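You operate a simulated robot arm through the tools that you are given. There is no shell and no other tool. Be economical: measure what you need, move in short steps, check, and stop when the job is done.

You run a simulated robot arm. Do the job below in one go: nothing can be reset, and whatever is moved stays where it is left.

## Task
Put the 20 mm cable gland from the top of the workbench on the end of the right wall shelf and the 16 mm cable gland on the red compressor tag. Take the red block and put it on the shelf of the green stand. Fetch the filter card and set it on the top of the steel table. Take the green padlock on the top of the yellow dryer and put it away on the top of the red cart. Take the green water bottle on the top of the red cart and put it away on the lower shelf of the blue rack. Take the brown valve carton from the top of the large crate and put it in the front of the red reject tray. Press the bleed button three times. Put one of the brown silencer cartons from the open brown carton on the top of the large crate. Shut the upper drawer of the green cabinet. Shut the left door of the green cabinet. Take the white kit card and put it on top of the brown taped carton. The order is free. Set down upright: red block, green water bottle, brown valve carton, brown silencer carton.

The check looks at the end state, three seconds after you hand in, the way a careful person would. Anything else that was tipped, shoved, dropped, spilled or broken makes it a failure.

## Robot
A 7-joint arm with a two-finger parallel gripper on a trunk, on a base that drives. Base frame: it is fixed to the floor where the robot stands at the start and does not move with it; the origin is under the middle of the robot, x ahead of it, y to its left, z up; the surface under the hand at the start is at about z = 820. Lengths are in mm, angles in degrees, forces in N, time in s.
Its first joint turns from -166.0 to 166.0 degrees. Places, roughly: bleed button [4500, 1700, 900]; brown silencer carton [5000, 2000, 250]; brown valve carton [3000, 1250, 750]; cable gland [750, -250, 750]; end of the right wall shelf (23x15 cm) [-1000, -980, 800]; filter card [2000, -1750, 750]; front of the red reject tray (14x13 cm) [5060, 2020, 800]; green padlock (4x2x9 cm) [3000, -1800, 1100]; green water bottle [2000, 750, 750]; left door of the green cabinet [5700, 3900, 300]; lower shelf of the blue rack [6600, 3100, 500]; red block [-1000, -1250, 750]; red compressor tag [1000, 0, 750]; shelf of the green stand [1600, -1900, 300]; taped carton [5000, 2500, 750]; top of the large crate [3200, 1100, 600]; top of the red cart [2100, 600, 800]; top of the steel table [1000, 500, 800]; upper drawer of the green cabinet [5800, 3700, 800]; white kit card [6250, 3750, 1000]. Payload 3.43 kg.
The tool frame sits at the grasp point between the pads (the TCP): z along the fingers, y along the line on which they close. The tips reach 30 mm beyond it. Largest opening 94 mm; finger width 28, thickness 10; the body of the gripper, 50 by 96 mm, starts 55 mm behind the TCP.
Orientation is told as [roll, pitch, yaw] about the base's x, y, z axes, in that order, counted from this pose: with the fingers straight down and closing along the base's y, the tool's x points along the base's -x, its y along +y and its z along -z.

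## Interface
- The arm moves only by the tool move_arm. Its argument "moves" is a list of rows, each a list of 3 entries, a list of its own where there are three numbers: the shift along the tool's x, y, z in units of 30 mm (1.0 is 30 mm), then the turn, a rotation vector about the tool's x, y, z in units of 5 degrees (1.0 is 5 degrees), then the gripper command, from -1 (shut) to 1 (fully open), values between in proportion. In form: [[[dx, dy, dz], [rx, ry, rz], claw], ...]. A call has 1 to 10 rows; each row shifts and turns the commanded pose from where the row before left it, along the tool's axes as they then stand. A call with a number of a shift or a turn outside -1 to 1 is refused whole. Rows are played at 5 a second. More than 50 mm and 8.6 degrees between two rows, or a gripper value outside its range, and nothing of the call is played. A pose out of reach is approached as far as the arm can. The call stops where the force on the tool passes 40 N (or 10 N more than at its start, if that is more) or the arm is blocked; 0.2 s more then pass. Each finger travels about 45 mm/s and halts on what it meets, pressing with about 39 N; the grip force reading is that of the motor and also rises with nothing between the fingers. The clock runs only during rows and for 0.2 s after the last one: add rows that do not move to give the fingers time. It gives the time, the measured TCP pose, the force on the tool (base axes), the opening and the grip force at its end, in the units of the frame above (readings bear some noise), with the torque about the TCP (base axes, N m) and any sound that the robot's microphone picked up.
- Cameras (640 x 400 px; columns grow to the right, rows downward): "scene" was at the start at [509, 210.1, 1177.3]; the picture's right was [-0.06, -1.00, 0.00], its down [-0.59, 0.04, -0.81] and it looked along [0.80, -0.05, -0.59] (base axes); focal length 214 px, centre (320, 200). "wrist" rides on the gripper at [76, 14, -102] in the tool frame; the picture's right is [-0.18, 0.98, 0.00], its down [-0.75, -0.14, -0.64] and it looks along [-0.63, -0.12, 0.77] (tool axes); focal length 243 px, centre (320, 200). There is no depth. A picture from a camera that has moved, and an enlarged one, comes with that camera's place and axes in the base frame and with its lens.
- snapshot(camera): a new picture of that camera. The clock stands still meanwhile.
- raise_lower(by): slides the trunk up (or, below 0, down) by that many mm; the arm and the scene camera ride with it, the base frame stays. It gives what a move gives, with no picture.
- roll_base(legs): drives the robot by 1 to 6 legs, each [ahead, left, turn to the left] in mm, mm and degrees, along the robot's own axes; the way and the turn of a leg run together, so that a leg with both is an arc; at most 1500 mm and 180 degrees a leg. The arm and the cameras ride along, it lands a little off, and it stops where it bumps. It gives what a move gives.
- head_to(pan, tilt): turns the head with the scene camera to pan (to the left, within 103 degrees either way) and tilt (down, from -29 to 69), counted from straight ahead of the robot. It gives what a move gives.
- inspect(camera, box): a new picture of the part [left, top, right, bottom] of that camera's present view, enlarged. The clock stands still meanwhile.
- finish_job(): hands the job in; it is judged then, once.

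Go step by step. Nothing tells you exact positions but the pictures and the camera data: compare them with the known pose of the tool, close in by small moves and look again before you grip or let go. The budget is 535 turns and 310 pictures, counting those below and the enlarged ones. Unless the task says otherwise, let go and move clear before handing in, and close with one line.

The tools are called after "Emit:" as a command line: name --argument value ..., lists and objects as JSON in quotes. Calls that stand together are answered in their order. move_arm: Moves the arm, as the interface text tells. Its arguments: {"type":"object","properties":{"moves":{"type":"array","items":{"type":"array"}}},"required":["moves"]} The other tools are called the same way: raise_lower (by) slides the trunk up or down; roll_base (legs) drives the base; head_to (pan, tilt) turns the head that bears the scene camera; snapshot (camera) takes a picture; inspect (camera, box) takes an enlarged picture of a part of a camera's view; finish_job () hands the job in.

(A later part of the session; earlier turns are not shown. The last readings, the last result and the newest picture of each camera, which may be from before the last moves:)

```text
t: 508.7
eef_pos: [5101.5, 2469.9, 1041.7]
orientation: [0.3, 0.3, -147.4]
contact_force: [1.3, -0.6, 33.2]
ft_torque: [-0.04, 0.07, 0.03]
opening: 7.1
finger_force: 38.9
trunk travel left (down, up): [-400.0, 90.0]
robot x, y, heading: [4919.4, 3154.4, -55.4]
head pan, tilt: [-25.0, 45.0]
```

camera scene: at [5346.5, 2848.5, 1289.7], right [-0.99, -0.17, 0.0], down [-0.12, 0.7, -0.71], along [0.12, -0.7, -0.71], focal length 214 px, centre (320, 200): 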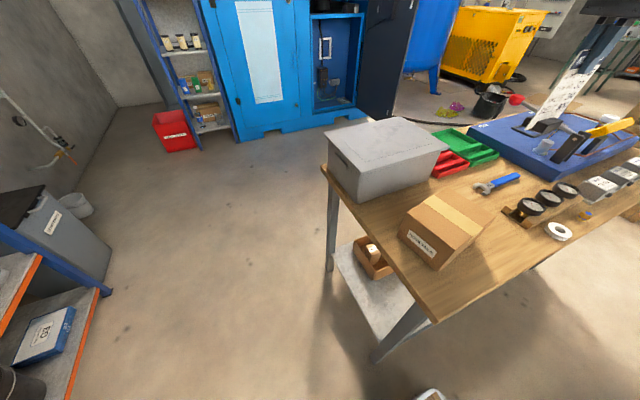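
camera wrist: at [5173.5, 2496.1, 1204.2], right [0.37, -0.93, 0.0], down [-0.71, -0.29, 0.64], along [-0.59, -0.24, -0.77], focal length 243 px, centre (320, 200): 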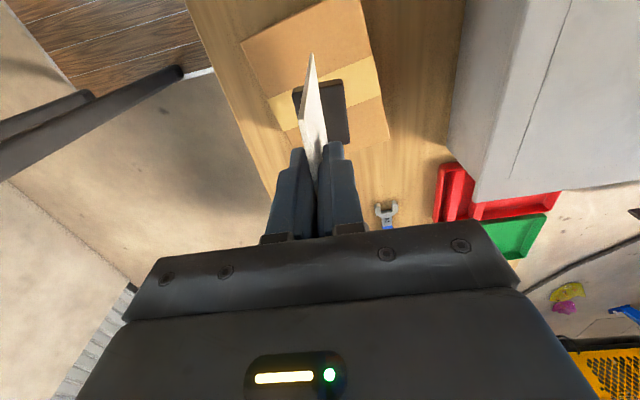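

Emit:
move_arm --moves '[[[0, 0, -0.1], [0, 0, 0], -1], [[0, 0, 0], [0, 0, 0], -0.7], [[0, 0, 0], [0, 0, 0], -0.4], [[0, 0, 0], [0, 0, 0], 0], [[0, 0, 0], [0, 0, 0], 0.2], [[0, 0, -1], [0, 0, 0], 0.2], [[0, 0, -1], [0, 0, 0], 0.2], [[0, 0, -1], [0, 0, 0], 0.2], [[0, 0, -1], [0, 0, 0], 0.5], [[0, 0, -1], [0, 0, 0], 1]]'

Emit:
inspect --camera "scene" --box '[330, 100, 640, 290]'

```text
t: 510.9
eef_pos: [5099.9, 2468.6, 1192.5]
orientation: [0.1, 0.3, -147.3]
contact_force: [-0.4, -1.0, -0.5]
ft_torque: [0.0, -0.01, 0.01]
opening: 93.9
finger_force: 0.0
trunk travel left (down, up): [-400.0, 90.0]
robot x, y, heading: [4916.4, 3157.4, -55.5]
head pan, tilt: [-25.0, 45.0]
```

```text
2.06 times, centred on (485, 195) of scene
camera zoom: at [5346.6, 2848.4, 1289.6], right [-0.99, -0.17, 0.0], down [-0.12, 0.7, -0.71], along [0.12, -0.7, -0.71], focal length 443 px, centre (-21, 210)
```

zoom: 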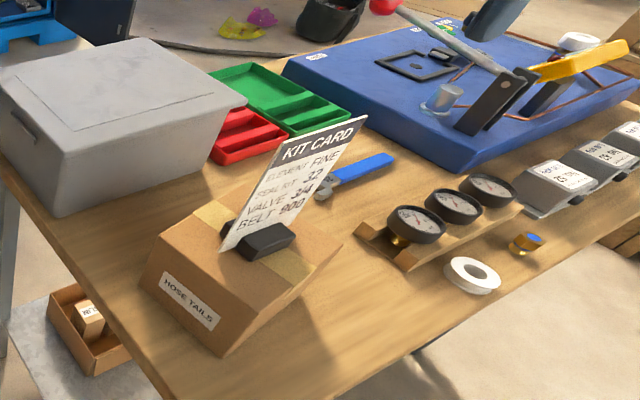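

Kit card stands on the taped carton. Next the silencer carton on the table's lower shelf; I go to the table's far end and look.

Emit:
roll_base --legs '[[0, 470, -0.8], [1000, 0, 0], [0, 0, -90]]'

Emit:
raise_lower --by -330

Emit:
head_to --pan 0 --tilt 45

Emit:
snapshot --camera "scene"

```text
t: 522.3
eef_pos: [5159.3, 2414.2, 1192.8]
orientation: [0.0, 0.2, 121.5]
contact_force: [-0.1, -0.2, 0.2]
ft_torque: [0.03, -0.01, -0.03]
opening: 94.1
finger_force: 0.1
trunk travel left (down, up): [-400.0, 90.0]
robot x, y, heading: [5845.6, 2582.6, -146.6]
head pan, tilt: [-25.0, 45.0]
```

```text
t: 524.6
eef_pos: [5157.3, 2413.9, 929.7]
orientation: [0.8, 0.1, 121.6]
contact_force: [7.7, 3.0, 18.0]
ft_torque: [-0.18, 0.58, -0.06]
opening: 89.8
finger_force: 0.0
trunk travel left (down, up): [-131.0, 359.0]
robot x, y, heading: [5845.6, 2583.5, -146.4]
head pan, tilt: [-25.0, 45.0]
stopped: the force on the tool passed its limit at 70 N (the readings are from after the stop); the commanded pose is now the measured one
```

```text
t: 525.5
eef_pos: [5157.1, 2413.4, 929.6]
orientation: [0.8, 0.1, 121.5]
contact_force: [7.9, 3.8, 24.6]
ft_torque: [-0.3, 0.86, -0.05]
opening: 89.3
finger_force: 0.0
trunk travel left (down, up): [-131.0, 359.0]
robot x, y, heading: [5848.9, 2584.4, -146.6]
head pan, tilt: [0.0, 45.0]
```

```text
128 pictures are left
camera scene: at [5546.4, 2128.6, 1021.1], right [-0.55, 0.83, 0.0], down [0.59, 0.39, -0.71], along [-0.59, -0.39, -0.71], focal length 214 px, centre (320, 200)
```

scene: 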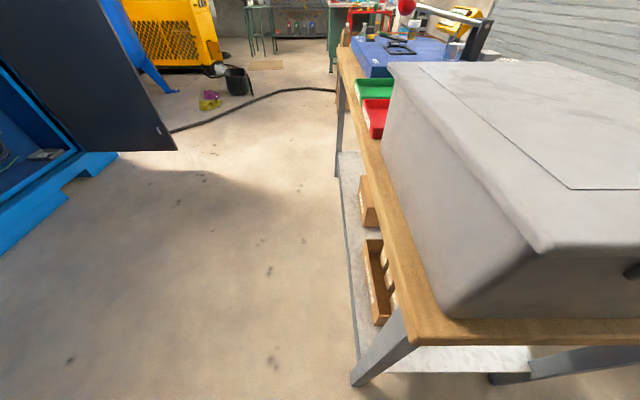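

I lowered onto something on the table – raise at once and inspect.

Emit:
raise_lower --by 270

Emit:
head_to --pan -30 --tilt 45

Emit:
snapshot --camera "scene"

Emit:
snapshot --camera "wrist"

```text
t: 528.3
eef_pos: [5158.1, 2412.8, 1198.6]
orientation: [0.8, 0.2, 121.6]
contact_force: [-0.6, 0.4, 0.0]
ft_torque: [-0.02, -0.01, -0.04]
opening: 94.3
finger_force: 0.1
trunk travel left (down, up): [-401.0, 89.0]
robot x, y, heading: [5847.6, 2582.4, -146.5]
head pan, tilt: [0.0, 45.0]
```

```text
t: 529.2
eef_pos: [5156.5, 2412.4, 1199.2]
orientation: [0.8, 0.0, 121.4]
contact_force: [-0.4, -0.2, -0.2]
ft_torque: [0.0, 0.0, -0.01]
opening: 94.1
finger_force: 0.1
trunk travel left (down, up): [-401.0, 89.0]
robot x, y, heading: [5848.2, 2585.6, -146.7]
head pan, tilt: [-30.0, 45.0]
```

```text
127 pictures are left
camera scene: at [5532.5, 2168.2, 1290.7], right [-0.06, 1.0, 0.0], down [0.71, 0.04, -0.71], along [-0.71, -0.04, -0.71], focal length 214 px, centre (320, 200)
```

scene: 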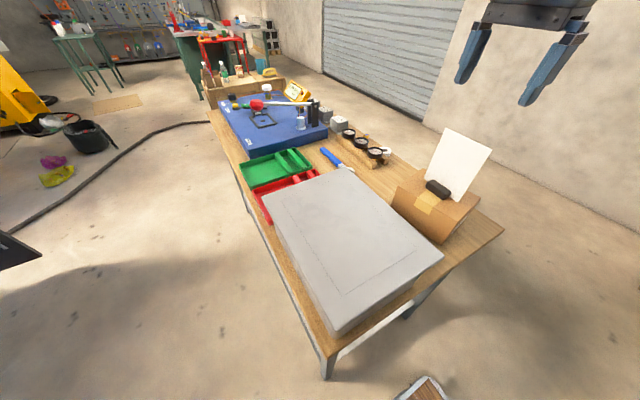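

```text
126 pictures are left
camera wrist: at [5185.5, 2340.7, 1301.2], right [-0.93, -0.36, 0.01], down [-0.27, 0.72, 0.64], along [-0.24, 0.59, -0.77], focal length 243 px, centre (320, 200)
```

wrist: 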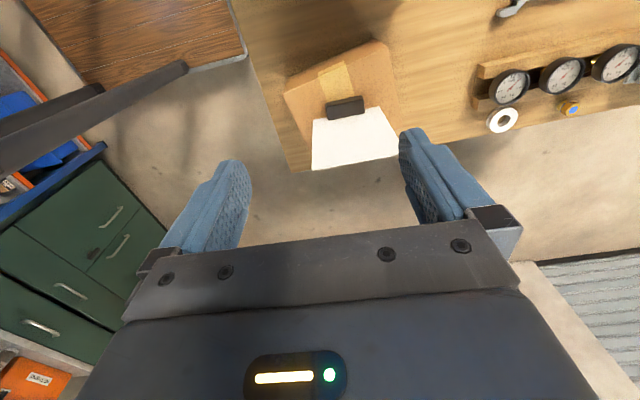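

Emit:
inspect --camera "scene" --box '[370, 110, 520, 260]'

Emit:
inspect --camera "wrist" --box '[260, 30, 420, 180]'

```text
2.67 times, centred on (445, 185) of scene
camera zoom: at [5532.5, 2168.2, 1290.7], right [-0.06, 1.0, 0.0], down [0.71, 0.04, -0.71], along [-0.71, -0.04, -0.71], focal length 572 px, centre (-13, 240)
```

zoom: 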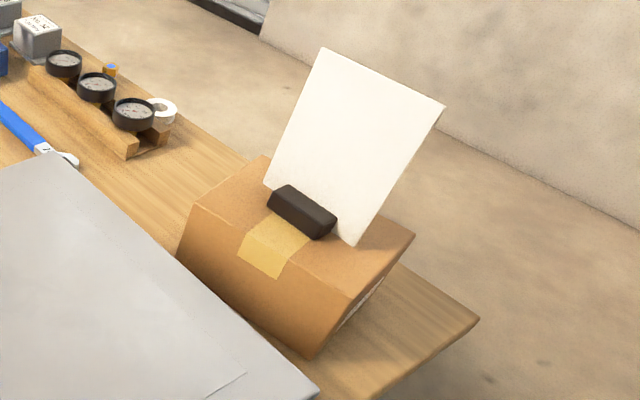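

```text
2.67 times, centred on (340, 105) of wrist
camera zoom: at [5185.5, 2340.7, 1301.2], right [-0.93, -0.36, 0.01], down [-0.27, 0.72, 0.64], along [-0.24, 0.59, -0.77], focal length 647 px, centre (267, 453)
```

zoom: 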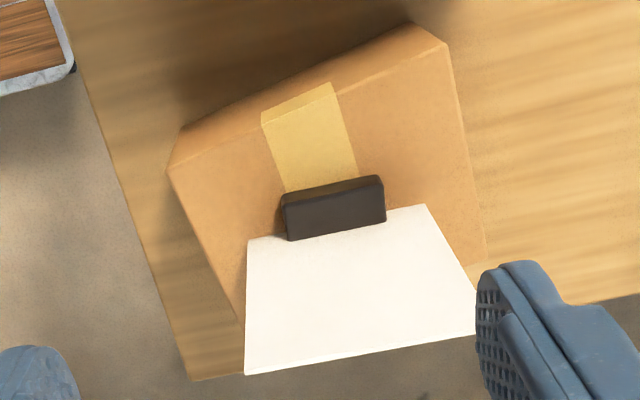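

The card is still upright and the carton undisturbed. The open carton is on the lower shelf near the table's other long side (s≈5486, w≈1111); I drive round to that side.

Emit:
roll_base --legs '[[0, 0, -89.7], [-800, 0, 0], [0, 800, 0]]'

Emit:
head_to --pan 5 --tilt 35

Emit:
snapshot --camera "scene"

```text
t: 541.3
eef_pos: [5458.2, 2141.8, 1197.7]
orientation: [0.8, 0.1, 32.5]
contact_force: [-0.3, 0.1, 0.3]
ft_torque: [0.01, 0.03, -0.03]
opening: 93.9
finger_force: 0.0
trunk travel left (down, up): [-401.0, 89.0]
robot x, y, heading: [5641.6, 1452.8, 124.5]
head pan, tilt: [-30.0, 45.0]
```

```text
t: 542.3
eef_pos: [5457.9, 2141.6, 1197.9]
orientation: [0.7, 0.2, 32.5]
contact_force: [-0.6, 0.3, 0.4]
ft_torque: [0.0, 0.03, 0.02]
opening: 94.0
finger_force: 0.0
trunk travel left (down, up): [-401.0, 89.0]
robot x, y, heading: [5644.3, 1455.2, 124.6]
head pan, tilt: [5.0, 35.0]
```

```text
123 pictures are left
camera scene: at [5169.1, 1749.0, 1305.5], right [0.77, 0.63, 0.0], down [0.36, -0.44, -0.82], along [-0.52, 0.63, -0.57], focal length 214 px, centre (320, 200)
```

scene: 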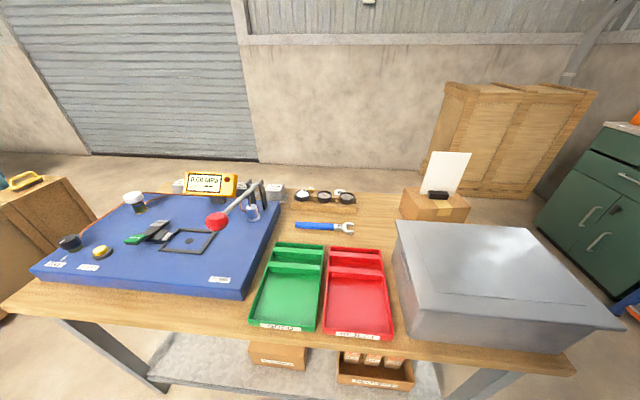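

Emit:
inspect --camera "scene" --box '[20, 170, 300, 300]'

Emit:
inspect --camera "scene" --box '[230, 230, 450, 400]'

```text
2.29 times, centred on (160, 235) of scene
camera zoom: at [5169.1, 1749.0, 1305.5], right [0.77, 0.63, 0.0], down [0.36, -0.44, -0.82], along [-0.52, 0.63, -0.57], focal length 490 px, centre (686, 120)
```

zoom: 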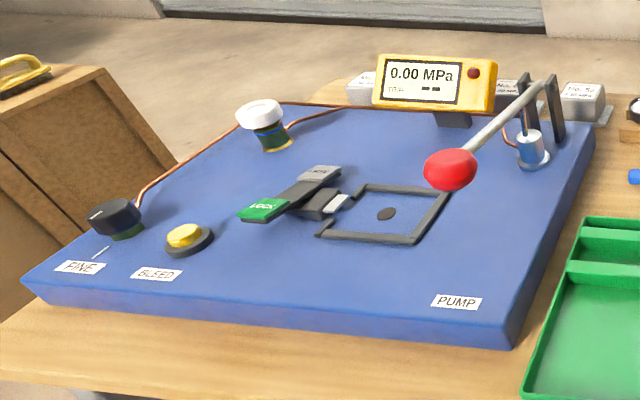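

```text
2.35 times, centred on (340, 315) of scene
camera zoom: at [5169.1, 1749.0, 1305.5], right [0.77, 0.63, 0.0], down [0.36, -0.44, -0.82], along [-0.52, 0.63, -0.57], focal length 505 px, centre (273, -71)
```

zoom: 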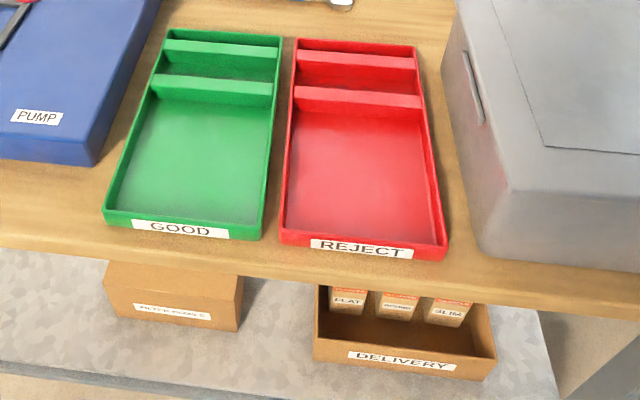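

Bleed button is the yellow one near (4503,1685). First the open "DELIVERY" carton: I back off, lower and zoom in.

Emit:
roll_base --legs '[[-170, 0, -0.8]]'

Emit:
raise_lower --by -380

Emit:
head_to --pan 0 --tilt 30

Emit:
snapshot --camera "scene"

```text
t: 543.8
eef_pos: [5562.7, 2002.6, 1197.4]
orientation: [0.6, 0.1, 31.8]
contact_force: [1.3, -0.3, 0.0]
ft_torque: [-0.02, -0.01, 0.02]
opening: 94.0
finger_force: 0.0
trunk travel left (down, up): [-401.0, 89.0]
robot x, y, heading: [5742.1, 1311.3, 123.9]
head pan, tilt: [5.0, 35.0]
```

```text
t: 547.5
eef_pos: [5562.2, 2002.5, 818.1]
orientation: [0.7, 0.1, 31.7]
contact_force: [0.3, -0.2, -0.5]
ft_torque: [0.02, 0.01, 0.01]
opening: 94.1
finger_force: 0.0
trunk travel left (down, up): [-21.0, 469.0]
robot x, y, heading: [5738.2, 1311.1, 123.7]
head pan, tilt: [5.0, 35.0]
```

```text
t: 548.1
eef_pos: [5562.5, 2003.6, 817.7]
orientation: [0.7, 0.1, 31.9]
contact_force: [0.1, 0.6, -1.3]
ft_torque: [0.01, -0.02, -0.02]
opening: 94.0
finger_force: 0.0
trunk travel left (down, up): [-21.0, 469.0]
robot x, y, heading: [5733.6, 1311.4, 123.8]
head pan, tilt: [0.0, 30.0]
```

```text
120 pictures are left
camera scene: at [5273.1, 1621.2, 933.3], right [0.83, 0.55, 0.0], down [0.28, -0.42, -0.87], along [-0.48, 0.72, -0.5], focal length 214 px, centre (320, 200)
```

scene: 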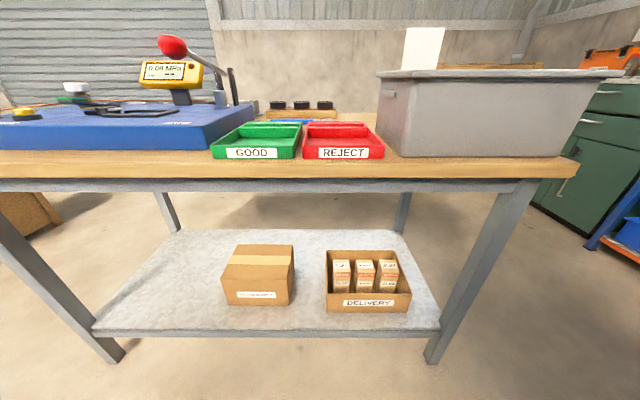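

Emit:
inspect --camera "scene" --box '[310, 235, 430, 325]'

Emit:
inspect --camera "scene" --box '[328, 252, 402, 298]'

```text
4.44 times, centred on (370, 280) of scene
camera zoom: at [5273.1, 1621.2, 933.3], right [0.83, 0.55, 0.0], down [0.28, -0.42, -0.87], along [-0.48, 0.72, -0.5], focal length 953 px, centre (98, -156)
```

zoom: 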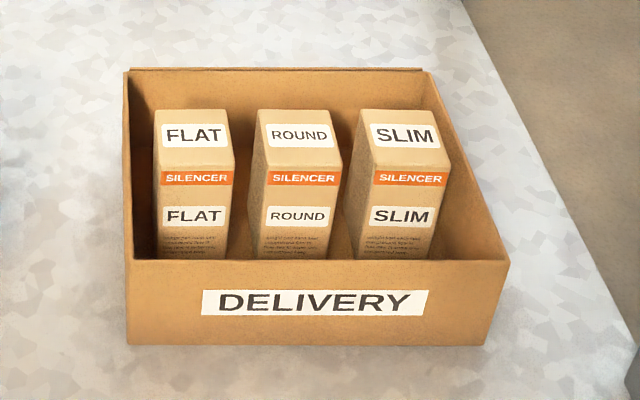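

```text
8.65 times, centred on (365, 275) of scene
camera zoom: at [5273.1, 1621.2, 933.3], right [0.83, 0.55, 0.0], down [0.28, -0.42, -0.87], along [-0.48, 0.72, -0.5], focal length 1855 px, centre (-69, -449)
```

zoom: 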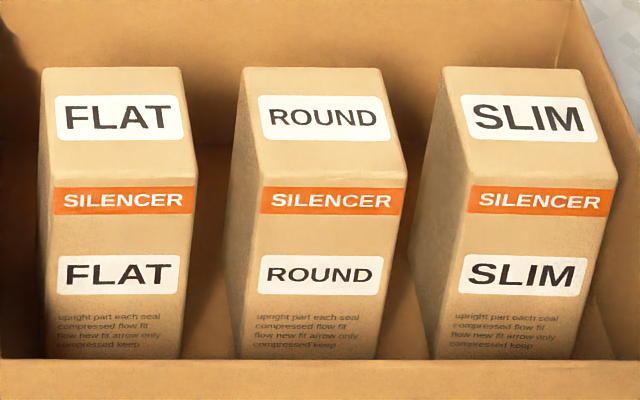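

All three are silencers; I'll take the middle one (ROUND). I turn the wrist back and tilt it 45°.

Emit:
move_arm --moves '[[[0, 0, 0], [0, 0, -1], 1], [[0, 0, 0], [0, 0, -1], 1], [[0, 0, 0], [0, 0, -1], 1], [[0, 0, 0], [0, 0, -1], 1], [[0, 0, 0], [0, 0, -1], 1], [[0, 0, 0], [0, 0, -1], 1], [[0, 0, 0], [0, 0, -1], 1], [[0, 0, 0], [0, 0, -1], 1], [[0, 0, 0], [0, 0, -1], 1]]'

Emit:
move_arm --moves '[[[0, 0, 0], [0, 0, -1], 1], [[0, 0, 0], [0, 0, -1], 1], [[0, 0, 0], [0, 0, -1], 1], [[0, 0, 0], [0, 0, -1], 1], [[0, 0, 0], [0, 0, -1], 1], [[0, 0, 0], [0, 0, -1], 1], [[0, 0, 0], [0, 0, -1], 1], [[0, 0, 0], [0, 0, -1], 1], [[0, 0, 0], [0, 0, -1], 1], [[0, 0, 0], [0, 0, -0.4], 1]]'

Emit:
move_arm --moves '[[[0, 0, 0], [0, -1, 0], 1], [[0, 0, 0], [0, -1, 0], 1], [[0, 0, 0], [0, -1, 0], 1], [[0, 0, 0], [0, -1, 0], 1], [[0, 0, 0], [0, -1, 0], 1], [[0, 0, 0], [0, -1, 0], 1], [[0, 0, 0], [0, -1, 0], 1], [[0, 0, 0], [0, -1, 0], 1], [[0, 0, 0], [0, -1, 0], 1]]'

```text
t: 550.1
eef_pos: [5562.1, 2003.4, 818.0]
orientation: [0.6, -0.5, 76.9]
contact_force: [-0.2, -1.0, -0.4]
ft_torque: [0.01, 0.0, 0.0]
opening: 93.9
finger_force: 0.1
trunk travel left (down, up): [-21.0, 469.0]
robot x, y, heading: [5734.0, 1315.8, 123.5]
head pan, tilt: [0.0, 30.0]
```

```text
t: 552.3
eef_pos: [5562.4, 2002.9, 818.2]
orientation: [0.1, -0.7, 124.0]
contact_force: [1.1, -0.6, 0.0]
ft_torque: [0.0, 0.01, -0.02]
opening: 93.9
finger_force: 0.1
trunk travel left (down, up): [-21.0, 469.0]
robot x, y, heading: [5735.1, 1310.9, 123.5]
head pan, tilt: [0.0, 30.0]
```

```text
t: 554.3
eef_pos: [5561.4, 2002.0, 817.3]
orientation: [0.1, -45.8, 123.7]
contact_force: [0.0, -0.9, 0.5]
ft_torque: [0.01, 0.02, 0.03]
opening: 93.9
finger_force: 0.0
trunk travel left (down, up): [-21.0, 469.0]
robot x, y, heading: [5735.3, 1312.6, 123.7]
head pan, tilt: [0.0, 30.0]
```

Emit:
raise_lower --by -21

Emit:
move_arm --moves '[[[0.7, 0.95, 0.68], [0, 0, 0], 1], [[0.7, 0.95, 0.68], [0, 0, 0], 1], [[0.7, 0.95, 0.68], [0, 0, 0], 1], [[0.7, 0.95, 0.68], [0, 0, 0], 1], [[0.7, 0.95, 0.68], [0, 0, 0], 1], [[0.7, 0.95, 0.68], [0, 0, 0], 1], [[0.7, 0.95, 0.68], [0, 0, 0], 1], [[0.7, 0.95, 0.68], [0, 0, 0], 0.8], [[0.7, 0.95, 0.68], [0, 0, 0], 0.7], [[0.7, 0.95, 0.68], [0, 0, 0], 0.65]]'

Emit:
snapshot --camera "scene"

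```text
t: 555.0
eef_pos: [5562.0, 2001.7, 796.7]
orientation: [0.0, -45.7, 123.6]
contact_force: [-1.0, -0.8, 0.2]
ft_torque: [0.01, -0.01, 0.01]
opening: 94.1
finger_force: 0.0
trunk travel left (down, up): [0.0, 490.0]
robot x, y, heading: [5736.5, 1314.4, 123.9]
head pan, tilt: [0.0, 30.0]
```

```text
t: 557.2
eef_pos: [5381.5, 1935.0, 580.2]
orientation: [0.1, -45.6, 123.8]
contact_force: [-0.5, 0.1, -0.9]
ft_torque: [-0.01, 0.0, -0.01]
opening: 77.6
finger_force: 0.1
out of reach, approached as far as the arm can: row 2, 3, 4, 5, 8, 9, 10
trunk travel left (down, up): [0.0, 490.0]
robot x, y, heading: [5738.7, 1314.4, 123.9]
head pan, tilt: [0.0, 30.0]
```

```text
117 pictures are left
camera scene: at [5273.0, 1621.1, 912.3], right [0.83, 0.55, 0.0], down [0.28, -0.42, -0.87], along [-0.48, 0.72, -0.5], focal length 214 px, centre (320, 200)
```

scene: 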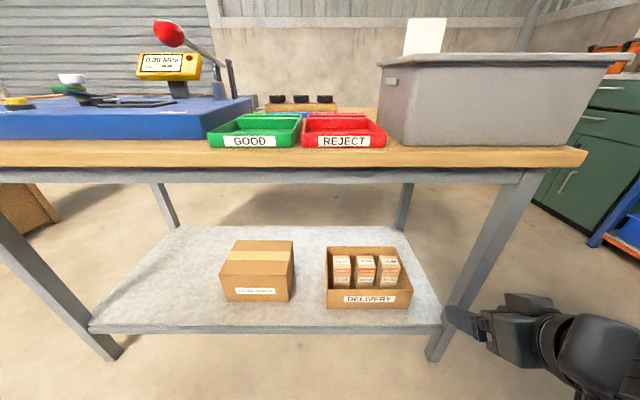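

Emit:
move_arm --moves '[[[-0.3, 0.4, 0.9], [0, 0, 0], 0.65], [[-0.1, 0.4, 0.9], [0, 0, 0], 0.65], [[0.4, 0.42, 0.88], [0, 0, 0], 0.65], [[0.4, 0.42, 0.88], [0, 0, 0], 0.65], [[0.4, 0.42, 0.88], [0, 0, 0], 0.65], [[0.4, 0.42, 0.88], [0, 0, 0], 0.65], [[0.5, 0.42, 0.8], [0, 0, 0], 0.65], [[0.5, 0.42, 0.8], [0, 0, 0], 0.65]]'

Emit:
snapshot --camera "scene"

```text
t: 559.0
eef_pos: [5352.6, 2004.8, 529.4]
orientation: [0.1, -45.7, 123.6]
contact_force: [-0.3, 0.1, 0.8]
ft_torque: [-0.04, 0.01, 0.03]
opening: 77.5
finger_force: 0.1
out of reach, approached as far as the arm can: row 1, 2, 3, 4, 5, 6, 7, 8
trunk travel left (down, up): [0.0, 490.0]
robot x, y, heading: [5736.9, 1313.0, 123.6]
head pan, tilt: [0.0, 30.0]
```

```text
116 pictures are left
camera scene: at [5273.1, 1621.2, 912.3], right [0.83, 0.55, 0.0], down [0.28, -0.42, -0.87], along [-0.48, 0.72, -0.5], focal length 214 px, centre (320, 200)
```

scene: 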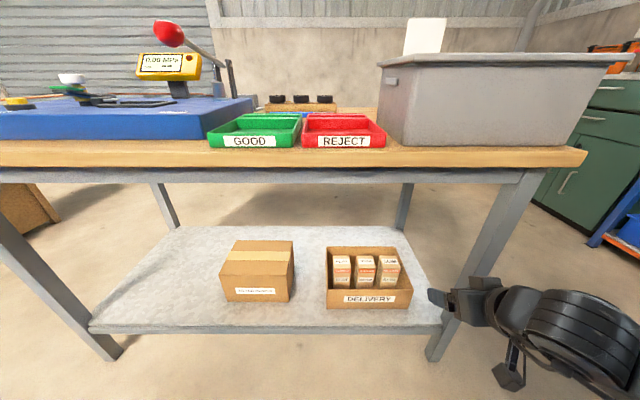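

Emit:
roll_base --legs '[[-130, 0, 0]]'

Emit:
move_arm --moves '[[[-0.7, 0.3, 0.71], [0, 0, 0], 0.65], [[-0.7, 0.3, 0.71], [0, 0, 0], 0.65], [[-0.7, 0.3, 0.71], [0, 0, 0], 0.65], [[-0.7, 0.3, 0.71], [0, 0, 0], 0.65], [[0.71, 0, 0.7], [0, 0, 0], 0.65], [[0.71, 0, 0.7], [0, 0, 0], 0.65], [[0.71, 0, 0.7], [0, 0, 0], 0.65]]'

```text
t: 560.3
eef_pos: [5427.1, 1896.1, 526.8]
orientation: [0.2, -45.6, 123.6]
contact_force: [0.0, 0.0, -0.8]
ft_torque: [0.0, -0.01, -0.02]
opening: 77.3
finger_force: 0.1
trunk travel left (down, up): [0.0, 490.0]
robot x, y, heading: [5810.4, 1202.4, 123.5]
head pan, tilt: [0.0, 30.0]
```

```text
t: 561.9
eef_pos: [5330.7, 1975.0, 458.3]
orientation: [0.2, -45.5, 123.6]
contact_force: [-0.8, 0.7, 0.1]
ft_torque: [-0.03, 0.03, 0.01]
opening: 77.4
finger_force: 0.0
out of reach, approached as far as the arm can: row 7
trunk travel left (down, up): [0.0, 490.0]
robot x, y, heading: [5807.8, 1205.0, 123.5]
head pan, tilt: [0.0, 30.0]
```

Low reach is better with less tilt; I'll stand further left and reach rightward with a 15° tilt.

Emit:
roll_base --legs '[[0, 480, 0]]'

Emit:
move_arm --moves '[[[0, -1, -0.5], [0, 1, 0], 0.65], [[0, -1, -0.5], [0, 1, 0], 0.65], [[0, -1, -0.5], [0, 1, 0], 0.65], [[0, -1, -0.5], [0, 1, 0], 0.65], [[0, -1, -0.3], [0, 1, 0], 0.65], [[0, -1, 0], [0, 1, 0], 0.65], [[0.5, -1, 0], [0, 0.1, 0], 0.65], [[0.5, -1, 0], [0, 0, 0], 0.65], [[0.5, -1, 0], [0, 0, 0], 0.65], [[0.5, -1, 0], [0, 0, 0], 0.65]]'

Emit:
move_arm --moves '[[[0.5, -1, 0], [0, 0, 0], 0.65], [[0, -1, 0.5], [0, 0, 0], 0.65], [[0, -1, 0.5], [0, 0, 0], 0.65], [[0, -0.5, 0.5], [0, 0, 0], 0.65]]'

Emit:
snapshot --camera "scene"

```text
t: 564.8
eef_pos: [4927.5, 1707.8, 459.0]
orientation: [0.3, -45.5, 123.5]
contact_force: [0.3, 0.0, 0.0]
ft_torque: [-0.01, -0.08, 0.01]
opening: 77.8
finger_force: 0.0
trunk travel left (down, up): [0.0, 490.0]
robot x, y, heading: [5404.1, 934.9, 123.6]
head pan, tilt: [0.0, 30.0]
```

```text
t: 567.0
eef_pos: [5231.8, 1791.1, 497.0]
orientation: [0.1, -15.0, 123.8]
contact_force: [-0.8, 0.2, -0.2]
ft_torque: [-0.02, 0.02, 0.03]
opening: 77.5
finger_force: 0.1
trunk travel left (down, up): [0.0, 490.0]
robot x, y, heading: [5406.6, 932.2, 123.4]
head pan, tilt: [0.0, 30.0]
```

```text
t: 568.0
eef_pos: [5287.2, 1814.9, 478.2]
orientation: [0.1, -14.9, 123.6]
contact_force: [-0.3, -0.7, 0.1]
ft_torque: [0.01, 0.01, 0.01]
opening: 77.6
finger_force: 0.0
out of reach, approached as far as the arm can: row 2, 3, 4
trunk travel left (down, up): [0.0, 490.0]
robot x, y, heading: [5404.6, 931.3, 123.7]
head pan, tilt: [0.0, 30.0]
```

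```text
115 pictures are left
camera scene: at [4941.4, 1243.8, 912.3], right [0.83, 0.55, 0.0], down [0.28, -0.42, -0.87], along [-0.48, 0.72, -0.5], focal length 214 px, centre (320, 200)
```

scene: 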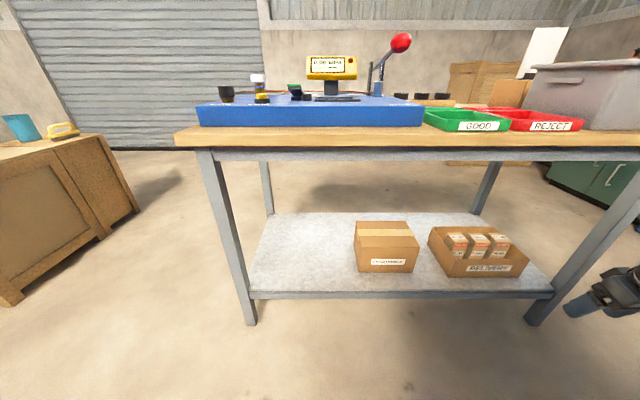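

Emit:
roll_base --legs '[[0, -200, 0]]'

Emit:
move_arm --moves '[[[-0.5, 0.9, 0.5], [0, 0, 0], 0.65], [[-0.5, 0.9, 0.5], [0, 0, 0], 0.65], [[-0.5, 0.9, 0.5], [0, 0, 0], 0.65], [[-0.5, 0.9, 0.5], [0, 0, 0], 0.65], [[-0.5, 0.9, 0.5], [0, 0, 0], 0.65], [[-0.5, 0.6, 0.5], [0, 0, 0], 0.65], [[-0.5, 0, 0.6], [0, 0, 0], 0.65]]'

Emit:
snapshot --camera "scene"

```text
t: 569.5
eef_pos: [5451.3, 1923.3, 477.7]
orientation: [0.2, -15.0, 123.5]
contact_force: [-1.1, 0.8, -0.2]
ft_torque: [0.02, -0.03, -0.02]
opening: 77.6
finger_force: 0.0
trunk travel left (down, up): [0.0, 490.0]
robot x, y, heading: [5568.9, 1041.6, 123.4]
head pan, tilt: [0.0, 30.0]
```

```text
t: 571.1
eef_pos: [5252.2, 1945.4, 401.4]
orientation: [0.1, -14.9, 123.7]
contact_force: [0.1, -0.4, 0.2]
ft_torque: [-0.01, 0.02, 0.06]
opening: 77.6
finger_force: 0.0
trunk travel left (down, up): [0.0, 490.0]
robot x, y, heading: [5570.0, 1044.5, 123.8]
head pan, tilt: [0.0, 30.0]
```

```text
114 pictures are left
camera scene: at [5106.5, 1353.2, 912.4], right [0.83, 0.55, 0.0], down [0.28, -0.42, -0.87], along [-0.48, 0.72, -0.5], focal length 214 px, centre (320, 200)
```

scene: 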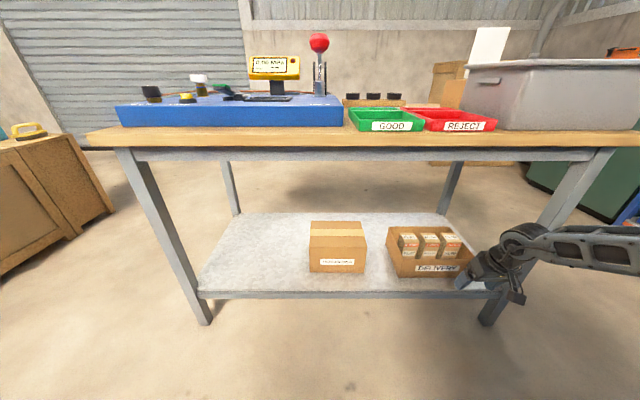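

Emit:
move_arm --moves '[[[0.26, 0, 0.97], [0, 0, 0], 0.65], [[0.26, 0, 0.97], [0, 0, 0], 0.65], [[0.26, 0, 0.97], [0, 0, 0], 0.65]]'

```text
t: 572.0
eef_pos: [5251.5, 1946.8, 311.5]
orientation: [0.1, -15.1, 123.6]
contact_force: [0.5, 0.2, 0.7]
ft_torque: [-0.02, 0.01, -0.01]
opening: 77.3
finger_force: 0.0
trunk travel left (down, up): [0.0, 490.0]
robot x, y, heading: [5566.4, 1044.0, 123.6]
head pan, tilt: [0.0, 30.0]
```

Reach is fine here. Raise, and drive in under the table edge.

Emit:
move_arm --moves '[[[-0.26, 0, -0.97], [0, 0, 0], 0.65], [[-0.26, 0, -0.97], [0, 0, 0], 0.65], [[-0.26, 0, -0.97], [0, 0, 0], 0.65], [[-0.26, 0, -0.97], [0, 0, 0], 0.65]]'

Emit:
roll_base --legs '[[200, 0, 0]]'

Emit:
snapshot --camera "wrist"

Emit:
snapshot --camera "scene"

```text
t: 573.0
eef_pos: [5253.1, 1945.8, 432.9]
orientation: [0.1, -15.0, 123.6]
contact_force: [-0.8, 0.4, 0.1]
ft_torque: [0.02, 0.01, 0.02]
opening: 77.6
finger_force: 0.1
trunk travel left (down, up): [0.0, 490.0]
robot x, y, heading: [5572.2, 1043.6, 123.6]
head pan, tilt: [0.0, 30.0]
```

```text
t: 574.5
eef_pos: [5140.4, 2114.4, 432.0]
orientation: [0.1, -14.9, 123.7]
contact_force: [-1.1, 0.5, 0.4]
ft_torque: [0.01, 0.0, -0.02]
opening: 77.6
finger_force: 0.1
trunk travel left (down, up): [0.0, 490.0]
robot x, y, heading: [5458.9, 1213.6, 123.6]
head pan, tilt: [0.0, 30.0]
```

```text
113 pictures are left
camera wrist: at [5184.2, 2022.0, 511.7], right [-0.92, -0.4, 0.05], down [-0.19, 0.55, 0.82], along [-0.35, 0.74, -0.58], focal length 243 px, centre (320, 200)
```

wrist: 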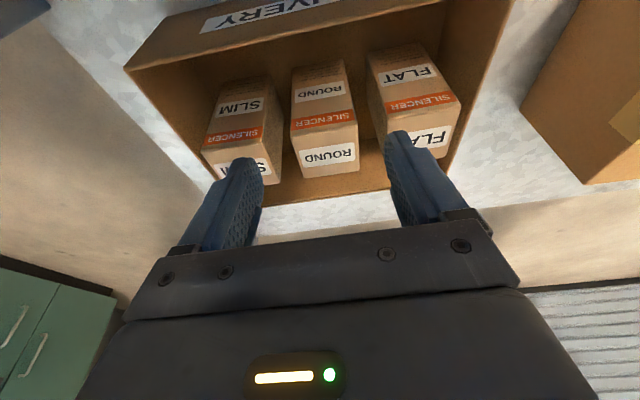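

```text
112 pictures are left
camera scene: at [4994.0, 1520.3, 912.3], right [0.83, 0.56, 0.0], down [0.28, -0.42, -0.87], along [-0.48, 0.72, -0.5], focal length 214 px, centre (320, 200)
```

scene: 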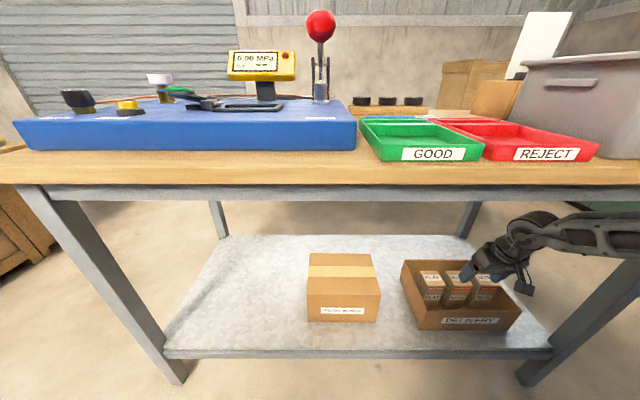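

ROUND is right ahead, centred laterally. Advance over it and descend.

Emit:
move_arm --moves '[[[-0.74, 0, 0.2], [0, 0, 0], 0.65], [[-0.74, 0, 0.2], [0, 0, 0], 0.65], [[-0.74, 0, 0.2], [0, 0, 0], 0.65], [[0.26, 0, 0.966], [0, 0, 0], 0.65]]'

Emit:
snapshot --camera "wrist"

Emit:
inspect --camera "scene" --box '[380, 190, 580, 350]'

```text
t: 575.5
eef_pos: [5101.2, 2170.6, 424.0]
orientation: [0.1, -15.1, 123.9]
contact_force: [-0.6, 0.3, 0.5]
ft_torque: [0.03, -0.01, 0.03]
opening: 77.6
finger_force: 0.1
out of reach, approached as far as the arm can: row 4
trunk travel left (down, up): [0.0, 490.0]
robot x, y, heading: [5457.9, 1213.4, 123.7]
head pan, tilt: [0.0, 30.0]
```

```text
111 pictures are left
camera wrist: at [5144.7, 2079.4, 503.5], right [-0.92, -0.4, 0.05], down [-0.19, 0.54, 0.82], along [-0.35, 0.74, -0.58], focal length 243 px, centre (320, 200)
```

wrist: 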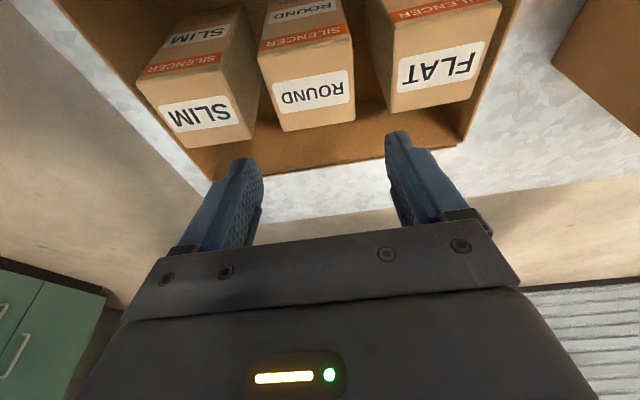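

```text
2.50 times, centred on (480, 270) of scene
camera zoom: at [4993.8, 1520.4, 912.6], right [0.83, 0.56, 0.0], down [0.28, -0.42, -0.87], along [-0.48, 0.72, -0.5], focal length 536 px, centre (-80, 25)
```

zoom: 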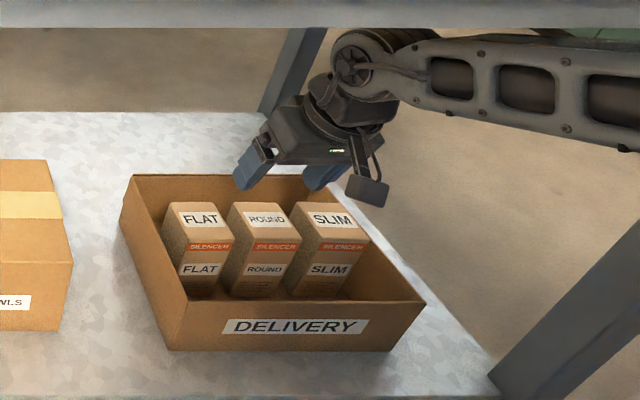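

Emit:
roll_base --legs '[[75, 0, 0]]'

Emit:
move_arm --moves '[[[0.74, 0, -0.2], [0, 0, 0], 0.65], [[0.74, 0, -0.2], [0, 0, 0], 0.65], [[0.7, 0, -0.18], [0, 0, 0], 0.65]]'

Emit:
snapshot --camera "wrist"

```text
t: 576.6
eef_pos: [5071.8, 2208.5, 384.6]
orientation: [1.9, -12.5, 122.4]
contact_force: [0.5, 0.3, -1.0]
ft_torque: [-0.01, -0.01, -0.02]
opening: 77.7
finger_force: 0.1
trunk travel left (down, up): [0.0, 490.0]
robot x, y, heading: [5413.7, 1276.2, 123.9]
head pan, tilt: [0.0, 30.0]
```

```text
t: 577.4
eef_pos: [5108.2, 2152.8, 388.5]
orientation: [1.8, -12.4, 122.4]
contact_force: [0.6, 0.2, 0.3]
ft_torque: [-0.02, 0.02, -0.03]
opening: 77.6
finger_force: 0.0
trunk travel left (down, up): [0.0, 490.0]
robot x, y, heading: [5417.5, 1274.9, 123.9]
head pan, tilt: [0.0, 30.0]
```

```text
109 pictures are left
camera wrist: at [5150.1, 2064.4, 473.0], right [-0.92, -0.38, 0.07], down [-0.19, 0.59, 0.78], along [-0.34, 0.71, -0.62], focal length 243 px, centre (320, 200)
```

wrist: 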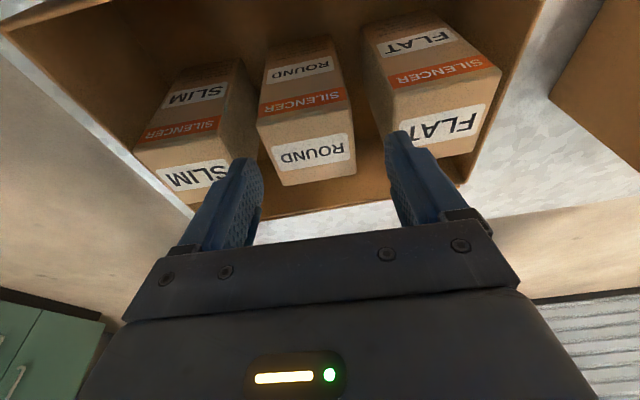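

Emit:
move_arm --moves '[[[0, 0, 0], [0.35, -0.5, 0], 0.65], [[-0.61, -0.15, 0.16], [0, 0, 0], 0.65], [[0.2, 0, 0.7], [0, 0, 0], 0.65]]'

Emit:
snapshot --camera "wrist"

```text
t: 578.2
eef_pos: [5103.3, 2171.0, 367.1]
orientation: [0.1, -15.0, 122.3]
contact_force: [-0.3, -0.1, -0.4]
ft_torque: [0.01, 0.01, -0.01]
opening: 77.6
finger_force: 0.1
trunk travel left (down, up): [0.0, 490.0]
robot x, y, heading: [5419.6, 1274.7, 123.7]
head pan, tilt: [0.0, 30.0]
```

```text
108 pictures are left
camera wrist: at [5143.3, 2077.2, 446.3], right [-0.93, -0.38, 0.05], down [-0.18, 0.55, 0.81], along [-0.33, 0.74, -0.58], focal length 243 px, centre (320, 200)
```

wrist: 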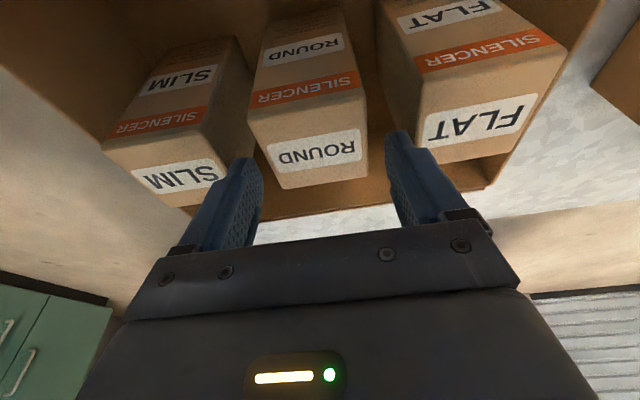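

Emit:
inspect --camera "wrist" --box '[180, 60, 480, 240]'

```text
2.13 times, centred on (330, 150) of wrist
camera zoom: at [5143.3, 2077.2, 446.3], right [-0.93, -0.38, 0.05], down [-0.18, 0.55, 0.81], along [-0.33, 0.74, -0.58], focal length 518 px, centre (299, 307)
```

zoom: 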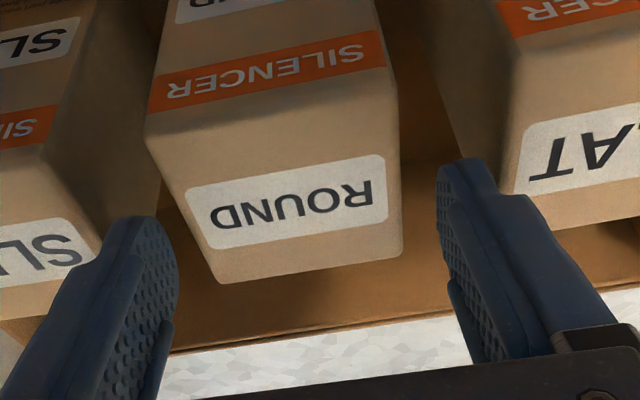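

Gaps are symmetric (~26 mm). Descend and grip.

Emit:
move_arm --moves '[[[0.26, 0, 0.97], [0, 0, 0], 0.65], [[0.26, 0, 0.97], [0, 0, 0], 0.65], [[0, 0, 0], [0, 0, 0], 0.65]]'

Emit:
move_arm --moves '[[[0, 0, 0], [0, 0, 0], 0.4], [[0, 0, 0], [0, 0, 0], 0.2], [[0, 0, 0], [0, 0, 0], -0.2], [[0, 0, 0], [0, 0, 0], -0.6], [[0, 0, 0], [0, 0, 0], -1], [[0, 0, 0], [0, 0, 0], -1]]'

Emit:
inspect --camera "wrist" --box '[160, 60, 480, 240]'

```text
t: 578.6
eef_pos: [5100.5, 2172.5, 348.8]
orientation: [0.2, -15.3, 122.1]
contact_force: [3.6, -4.7, 19.3]
ft_torque: [-0.84, 0.71, 0.32]
opening: 77.5
finger_force: 0.1
trunk travel left (down, up): [0.0, 490.0]
robot x, y, heading: [5415.2, 1276.5, 124.0]
head pan, tilt: [0.0, 30.0]
stopped in row 2: the force on the tool passed its limit at 59 N (the readings are from after the stop); the commanded pose is now the measured one
```

```text
t: 580.0
eef_pos: [5099.4, 2172.8, 348.3]
orientation: [0.2, -15.3, 122.1]
contact_force: [4.6, -0.7, 27.5]
ft_torque: [-0.55, 0.33, 0.09]
opening: 63.5
finger_force: 39.2
trunk travel left (down, up): [0.0, 490.0]
robot x, y, heading: [5417.6, 1271.4, 123.9]
head pan, tilt: [0.0, 30.0]
```

```text
2.00 times, centred on (320, 150) of wrist
camera zoom: at [5141.6, 2079.5, 426.9], right [-0.93, -0.37, 0.05], down [-0.18, 0.55, 0.82], along [-0.33, 0.75, -0.57], focal length 485 px, centre (320, 300)
```

zoom: 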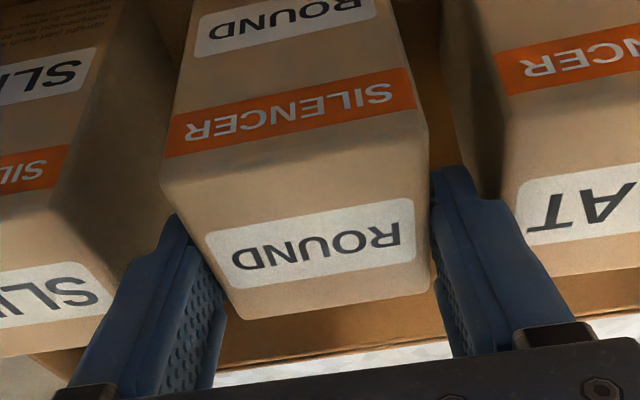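

Emit:
move_arm --moves '[[[-0.05, 0, -0.2], [0, 0, 0], -1], [[0, 0, 0], [0, 0, 0], -1]]'

Emit:
inspect --camera "wrist" --box '[160, 60, 480, 240]'

Emit:
inspect --camera "scene" --box '[380, 190, 580, 350]'

```text
t: 580.6
eef_pos: [5100.9, 2170.4, 350.5]
orientation: [0.2, -15.1, 122.2]
contact_force: [0.1, 0.7, -1.4]
ft_torque: [-0.01, 0.03, -0.01]
opening: 63.4
finger_force: 39.1
trunk travel left (down, up): [0.0, 490.0]
robot x, y, heading: [5414.5, 1274.6, 123.7]
head pan, tilt: [0.0, 30.0]
```

```text
2.00 times, centred on (320, 150) of wrist
camera zoom: at [5141.8, 2078.1, 430.8], right [-0.93, -0.37, 0.05], down [-0.18, 0.55, 0.82], along [-0.33, 0.75, -0.58], focal length 485 px, centre (320, 300)
```

zoom: 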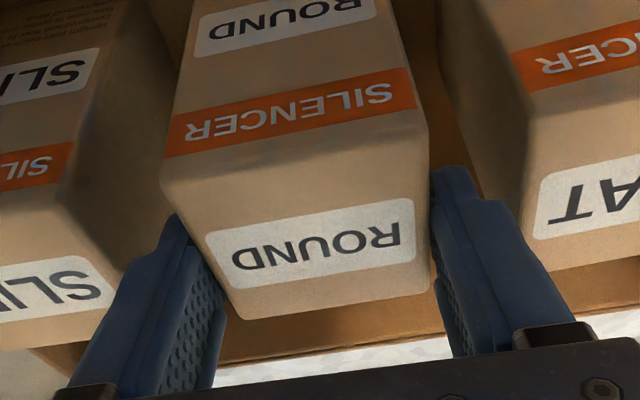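

```text
2.50 times, centred on (480, 270) of scene
camera zoom: at [4952.3, 1581.7, 912.0], right [0.83, 0.56, 0.0], down [0.28, -0.42, -0.87], along [-0.48, 0.72, -0.5], focal length 536 px, centre (-80, 25)
```

zoom: 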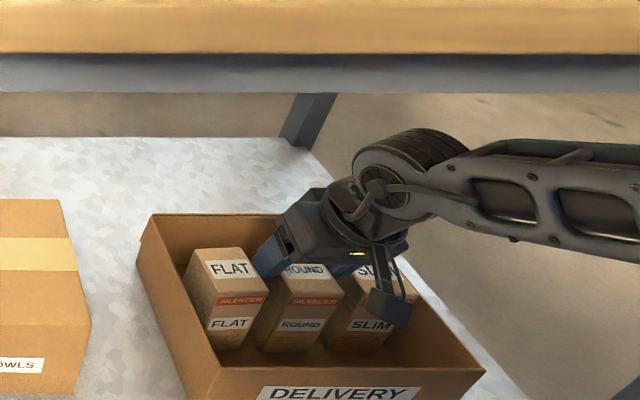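

The box comes along with the gripper. Lift further and check the hold.

Emit:
move_arm --moves '[[[-0.13, 0, -0.5], [0, 0, 0], -1], [[-0.13, 0, -0.5], [0, 0, 0], -1], [[-0.13, 0, -0.5], [0, 0, 0], -1], [[-0.13, 0, -0.5], [0, 0, 0], -1], [[-0.13, 0, -0.5], [0, 0, 0], -1]]'

Emit:
snapshot --camera "wrist"

Emit:
snapshot --camera "scene"

```text
t: 582.0
eef_pos: [5103.3, 2144.5, 398.0]
orientation: [1.6, -12.1, 122.2]
contact_force: [0.7, -0.2, -0.6]
ft_torque: [0.06, 0.02, 0.01]
opening: 63.6
finger_force: 39.2
trunk travel left (down, up): [0.0, 490.0]
robot x, y, heading: [5414.9, 1276.5, 124.0]
head pan, tilt: [0.0, 30.0]
stopped in row 5: the arm was blocked; the commanded pose is now the measured one
```

```text
103 pictures are left
camera wrist: at [5144.2, 2055.8, 482.7], right [-0.92, -0.37, 0.07], down [-0.19, 0.59, 0.78], along [-0.33, 0.71, -0.62], focal length 243 px, centre (320, 200)
```

wrist: 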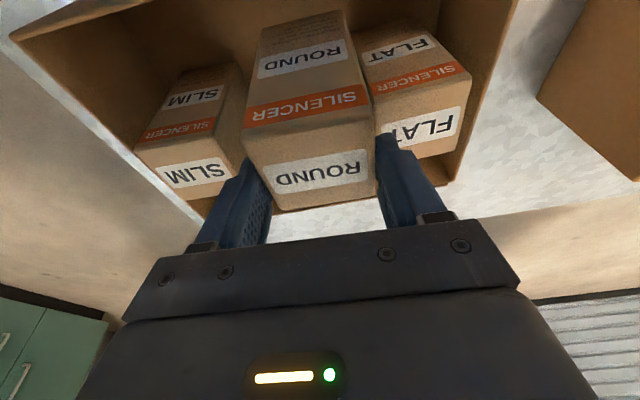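

```text
102 pictures are left
camera scene: at [4952.5, 1581.4, 915.0], right [0.83, 0.56, 0.0], down [0.28, -0.42, -0.87], along [-0.48, 0.72, -0.5], focal length 214 px, centre (320, 200)
```

scene: 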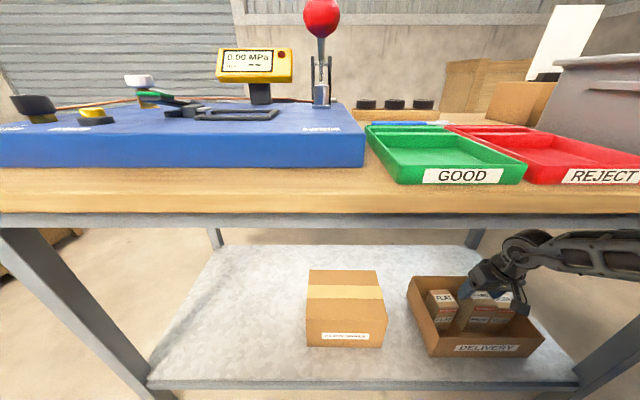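

The forearm touches the table apron from below. I'll ease down, then shift the base back while extending the arm, to lower the elbow.

Emit:
move_arm --moves '[[[0.1, -0.2, 0.35], [0.2, -0.4, 0], -1], [[-0.5, -0.2, 0.15], [0.1, -0.2, 0], -1], [[-0.6, 0, 0.16], [0, 0, 0], -1], [[-0.6, 0, 0.16], [0, 0, 0], -1]]'

Emit:
roll_base --legs '[[-60, 0, 0]]'

Emit:
snapshot --camera "wrist"

```text
t: 583.0
eef_pos: [5090.5, 2196.3, 386.0]
orientation: [0.0, -15.4, 121.6]
contact_force: [-0.1, 0.0, -1.5]
ft_torque: [-0.01, 0.0, -0.01]
opening: 63.5
finger_force: 38.8
trunk travel left (down, up): [0.0, 490.0]
robot x, y, heading: [5416.4, 1273.3, 123.7]
head pan, tilt: [0.0, 30.0]
```

```text
t: 584.0
eef_pos: [5116.8, 2150.8, 394.2]
orientation: [-0.2, -15.9, 122.3]
contact_force: [0.0, -0.2, -1.7]
ft_torque: [0.01, 0.03, -0.01]
opening: 63.7
finger_force: 39.1
trunk travel left (down, up): [0.0, 490.0]
robot x, y, heading: [5449.2, 1221.3, 123.8]
head pan, tilt: [0.0, 30.0]
```

```text
101 pictures are left
camera wrist: at [5158.4, 2055.9, 471.1], right [-0.93, -0.37, 0.05], down [-0.17, 0.54, 0.82], along [-0.33, 0.76, -0.56], focal length 243 px, centre (320, 200)
```

wrist: 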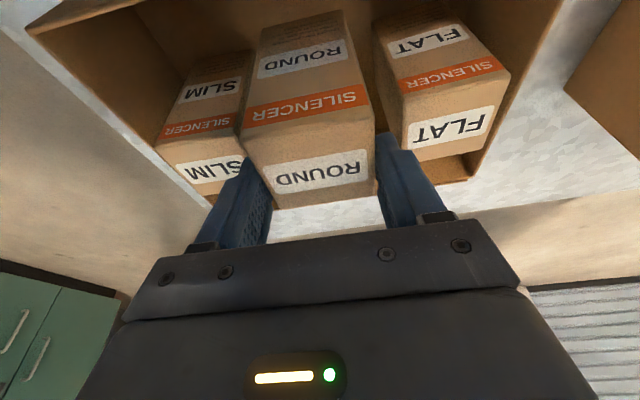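

Emit:
move_arm --moves '[[[-0.6, 0, 0.16], [0, 0, 0], -1], [[-0.6, 0, 0.16], [0, 0, 0], -1], [[-0.13, 0, -0.5], [0, 0, 0], -1], [[-0.13, 0, -0.5], [0, 0, 0], -1]]'

Emit:
roll_base --legs '[[-30, 0, 0]]'

Emit:
move_arm --moves '[[[-0.13, 0, -0.5], [0, 0, 0], -1], [[-0.13, 0, -0.5], [0, 0, 0], -1]]'

```text
t: 585.0
eef_pos: [5096.9, 2180.7, 425.5]
orientation: [-0.2, -15.9, 122.2]
contact_force: [-0.8, 0.2, -2.2]
ft_torque: [0.08, 0.02, -0.03]
opening: 63.7
finger_force: 39.1
trunk travel left (down, up): [0.0, 490.0]
robot x, y, heading: [5454.3, 1225.0, 123.7]
head pan, tilt: [0.0, 30.0]
```

```text
t: 585.8
eef_pos: [5114.2, 2155.9, 425.2]
orientation: [-0.1, -15.8, 122.2]
contact_force: [0.4, 0.1, -2.0]
ft_torque: [0.03, -0.01, 0.03]
opening: 63.6
finger_force: 39.1
trunk travel left (down, up): [0.0, 490.0]
robot x, y, heading: [5468.0, 1198.5, 123.6]
head pan, tilt: [0.0, 30.0]
```

```text
t: 586.4
eef_pos: [5115.2, 2151.0, 443.4]
orientation: [0.1, -15.2, 122.3]
contact_force: [-0.3, 0.9, -2.3]
ft_torque: [0.01, -0.01, -0.03]
opening: 63.7
finger_force: 39.1
trunk travel left (down, up): [0.0, 490.0]
robot x, y, heading: [5466.6, 1199.1, 124.1]
head pan, tilt: [0.0, 30.0]
```

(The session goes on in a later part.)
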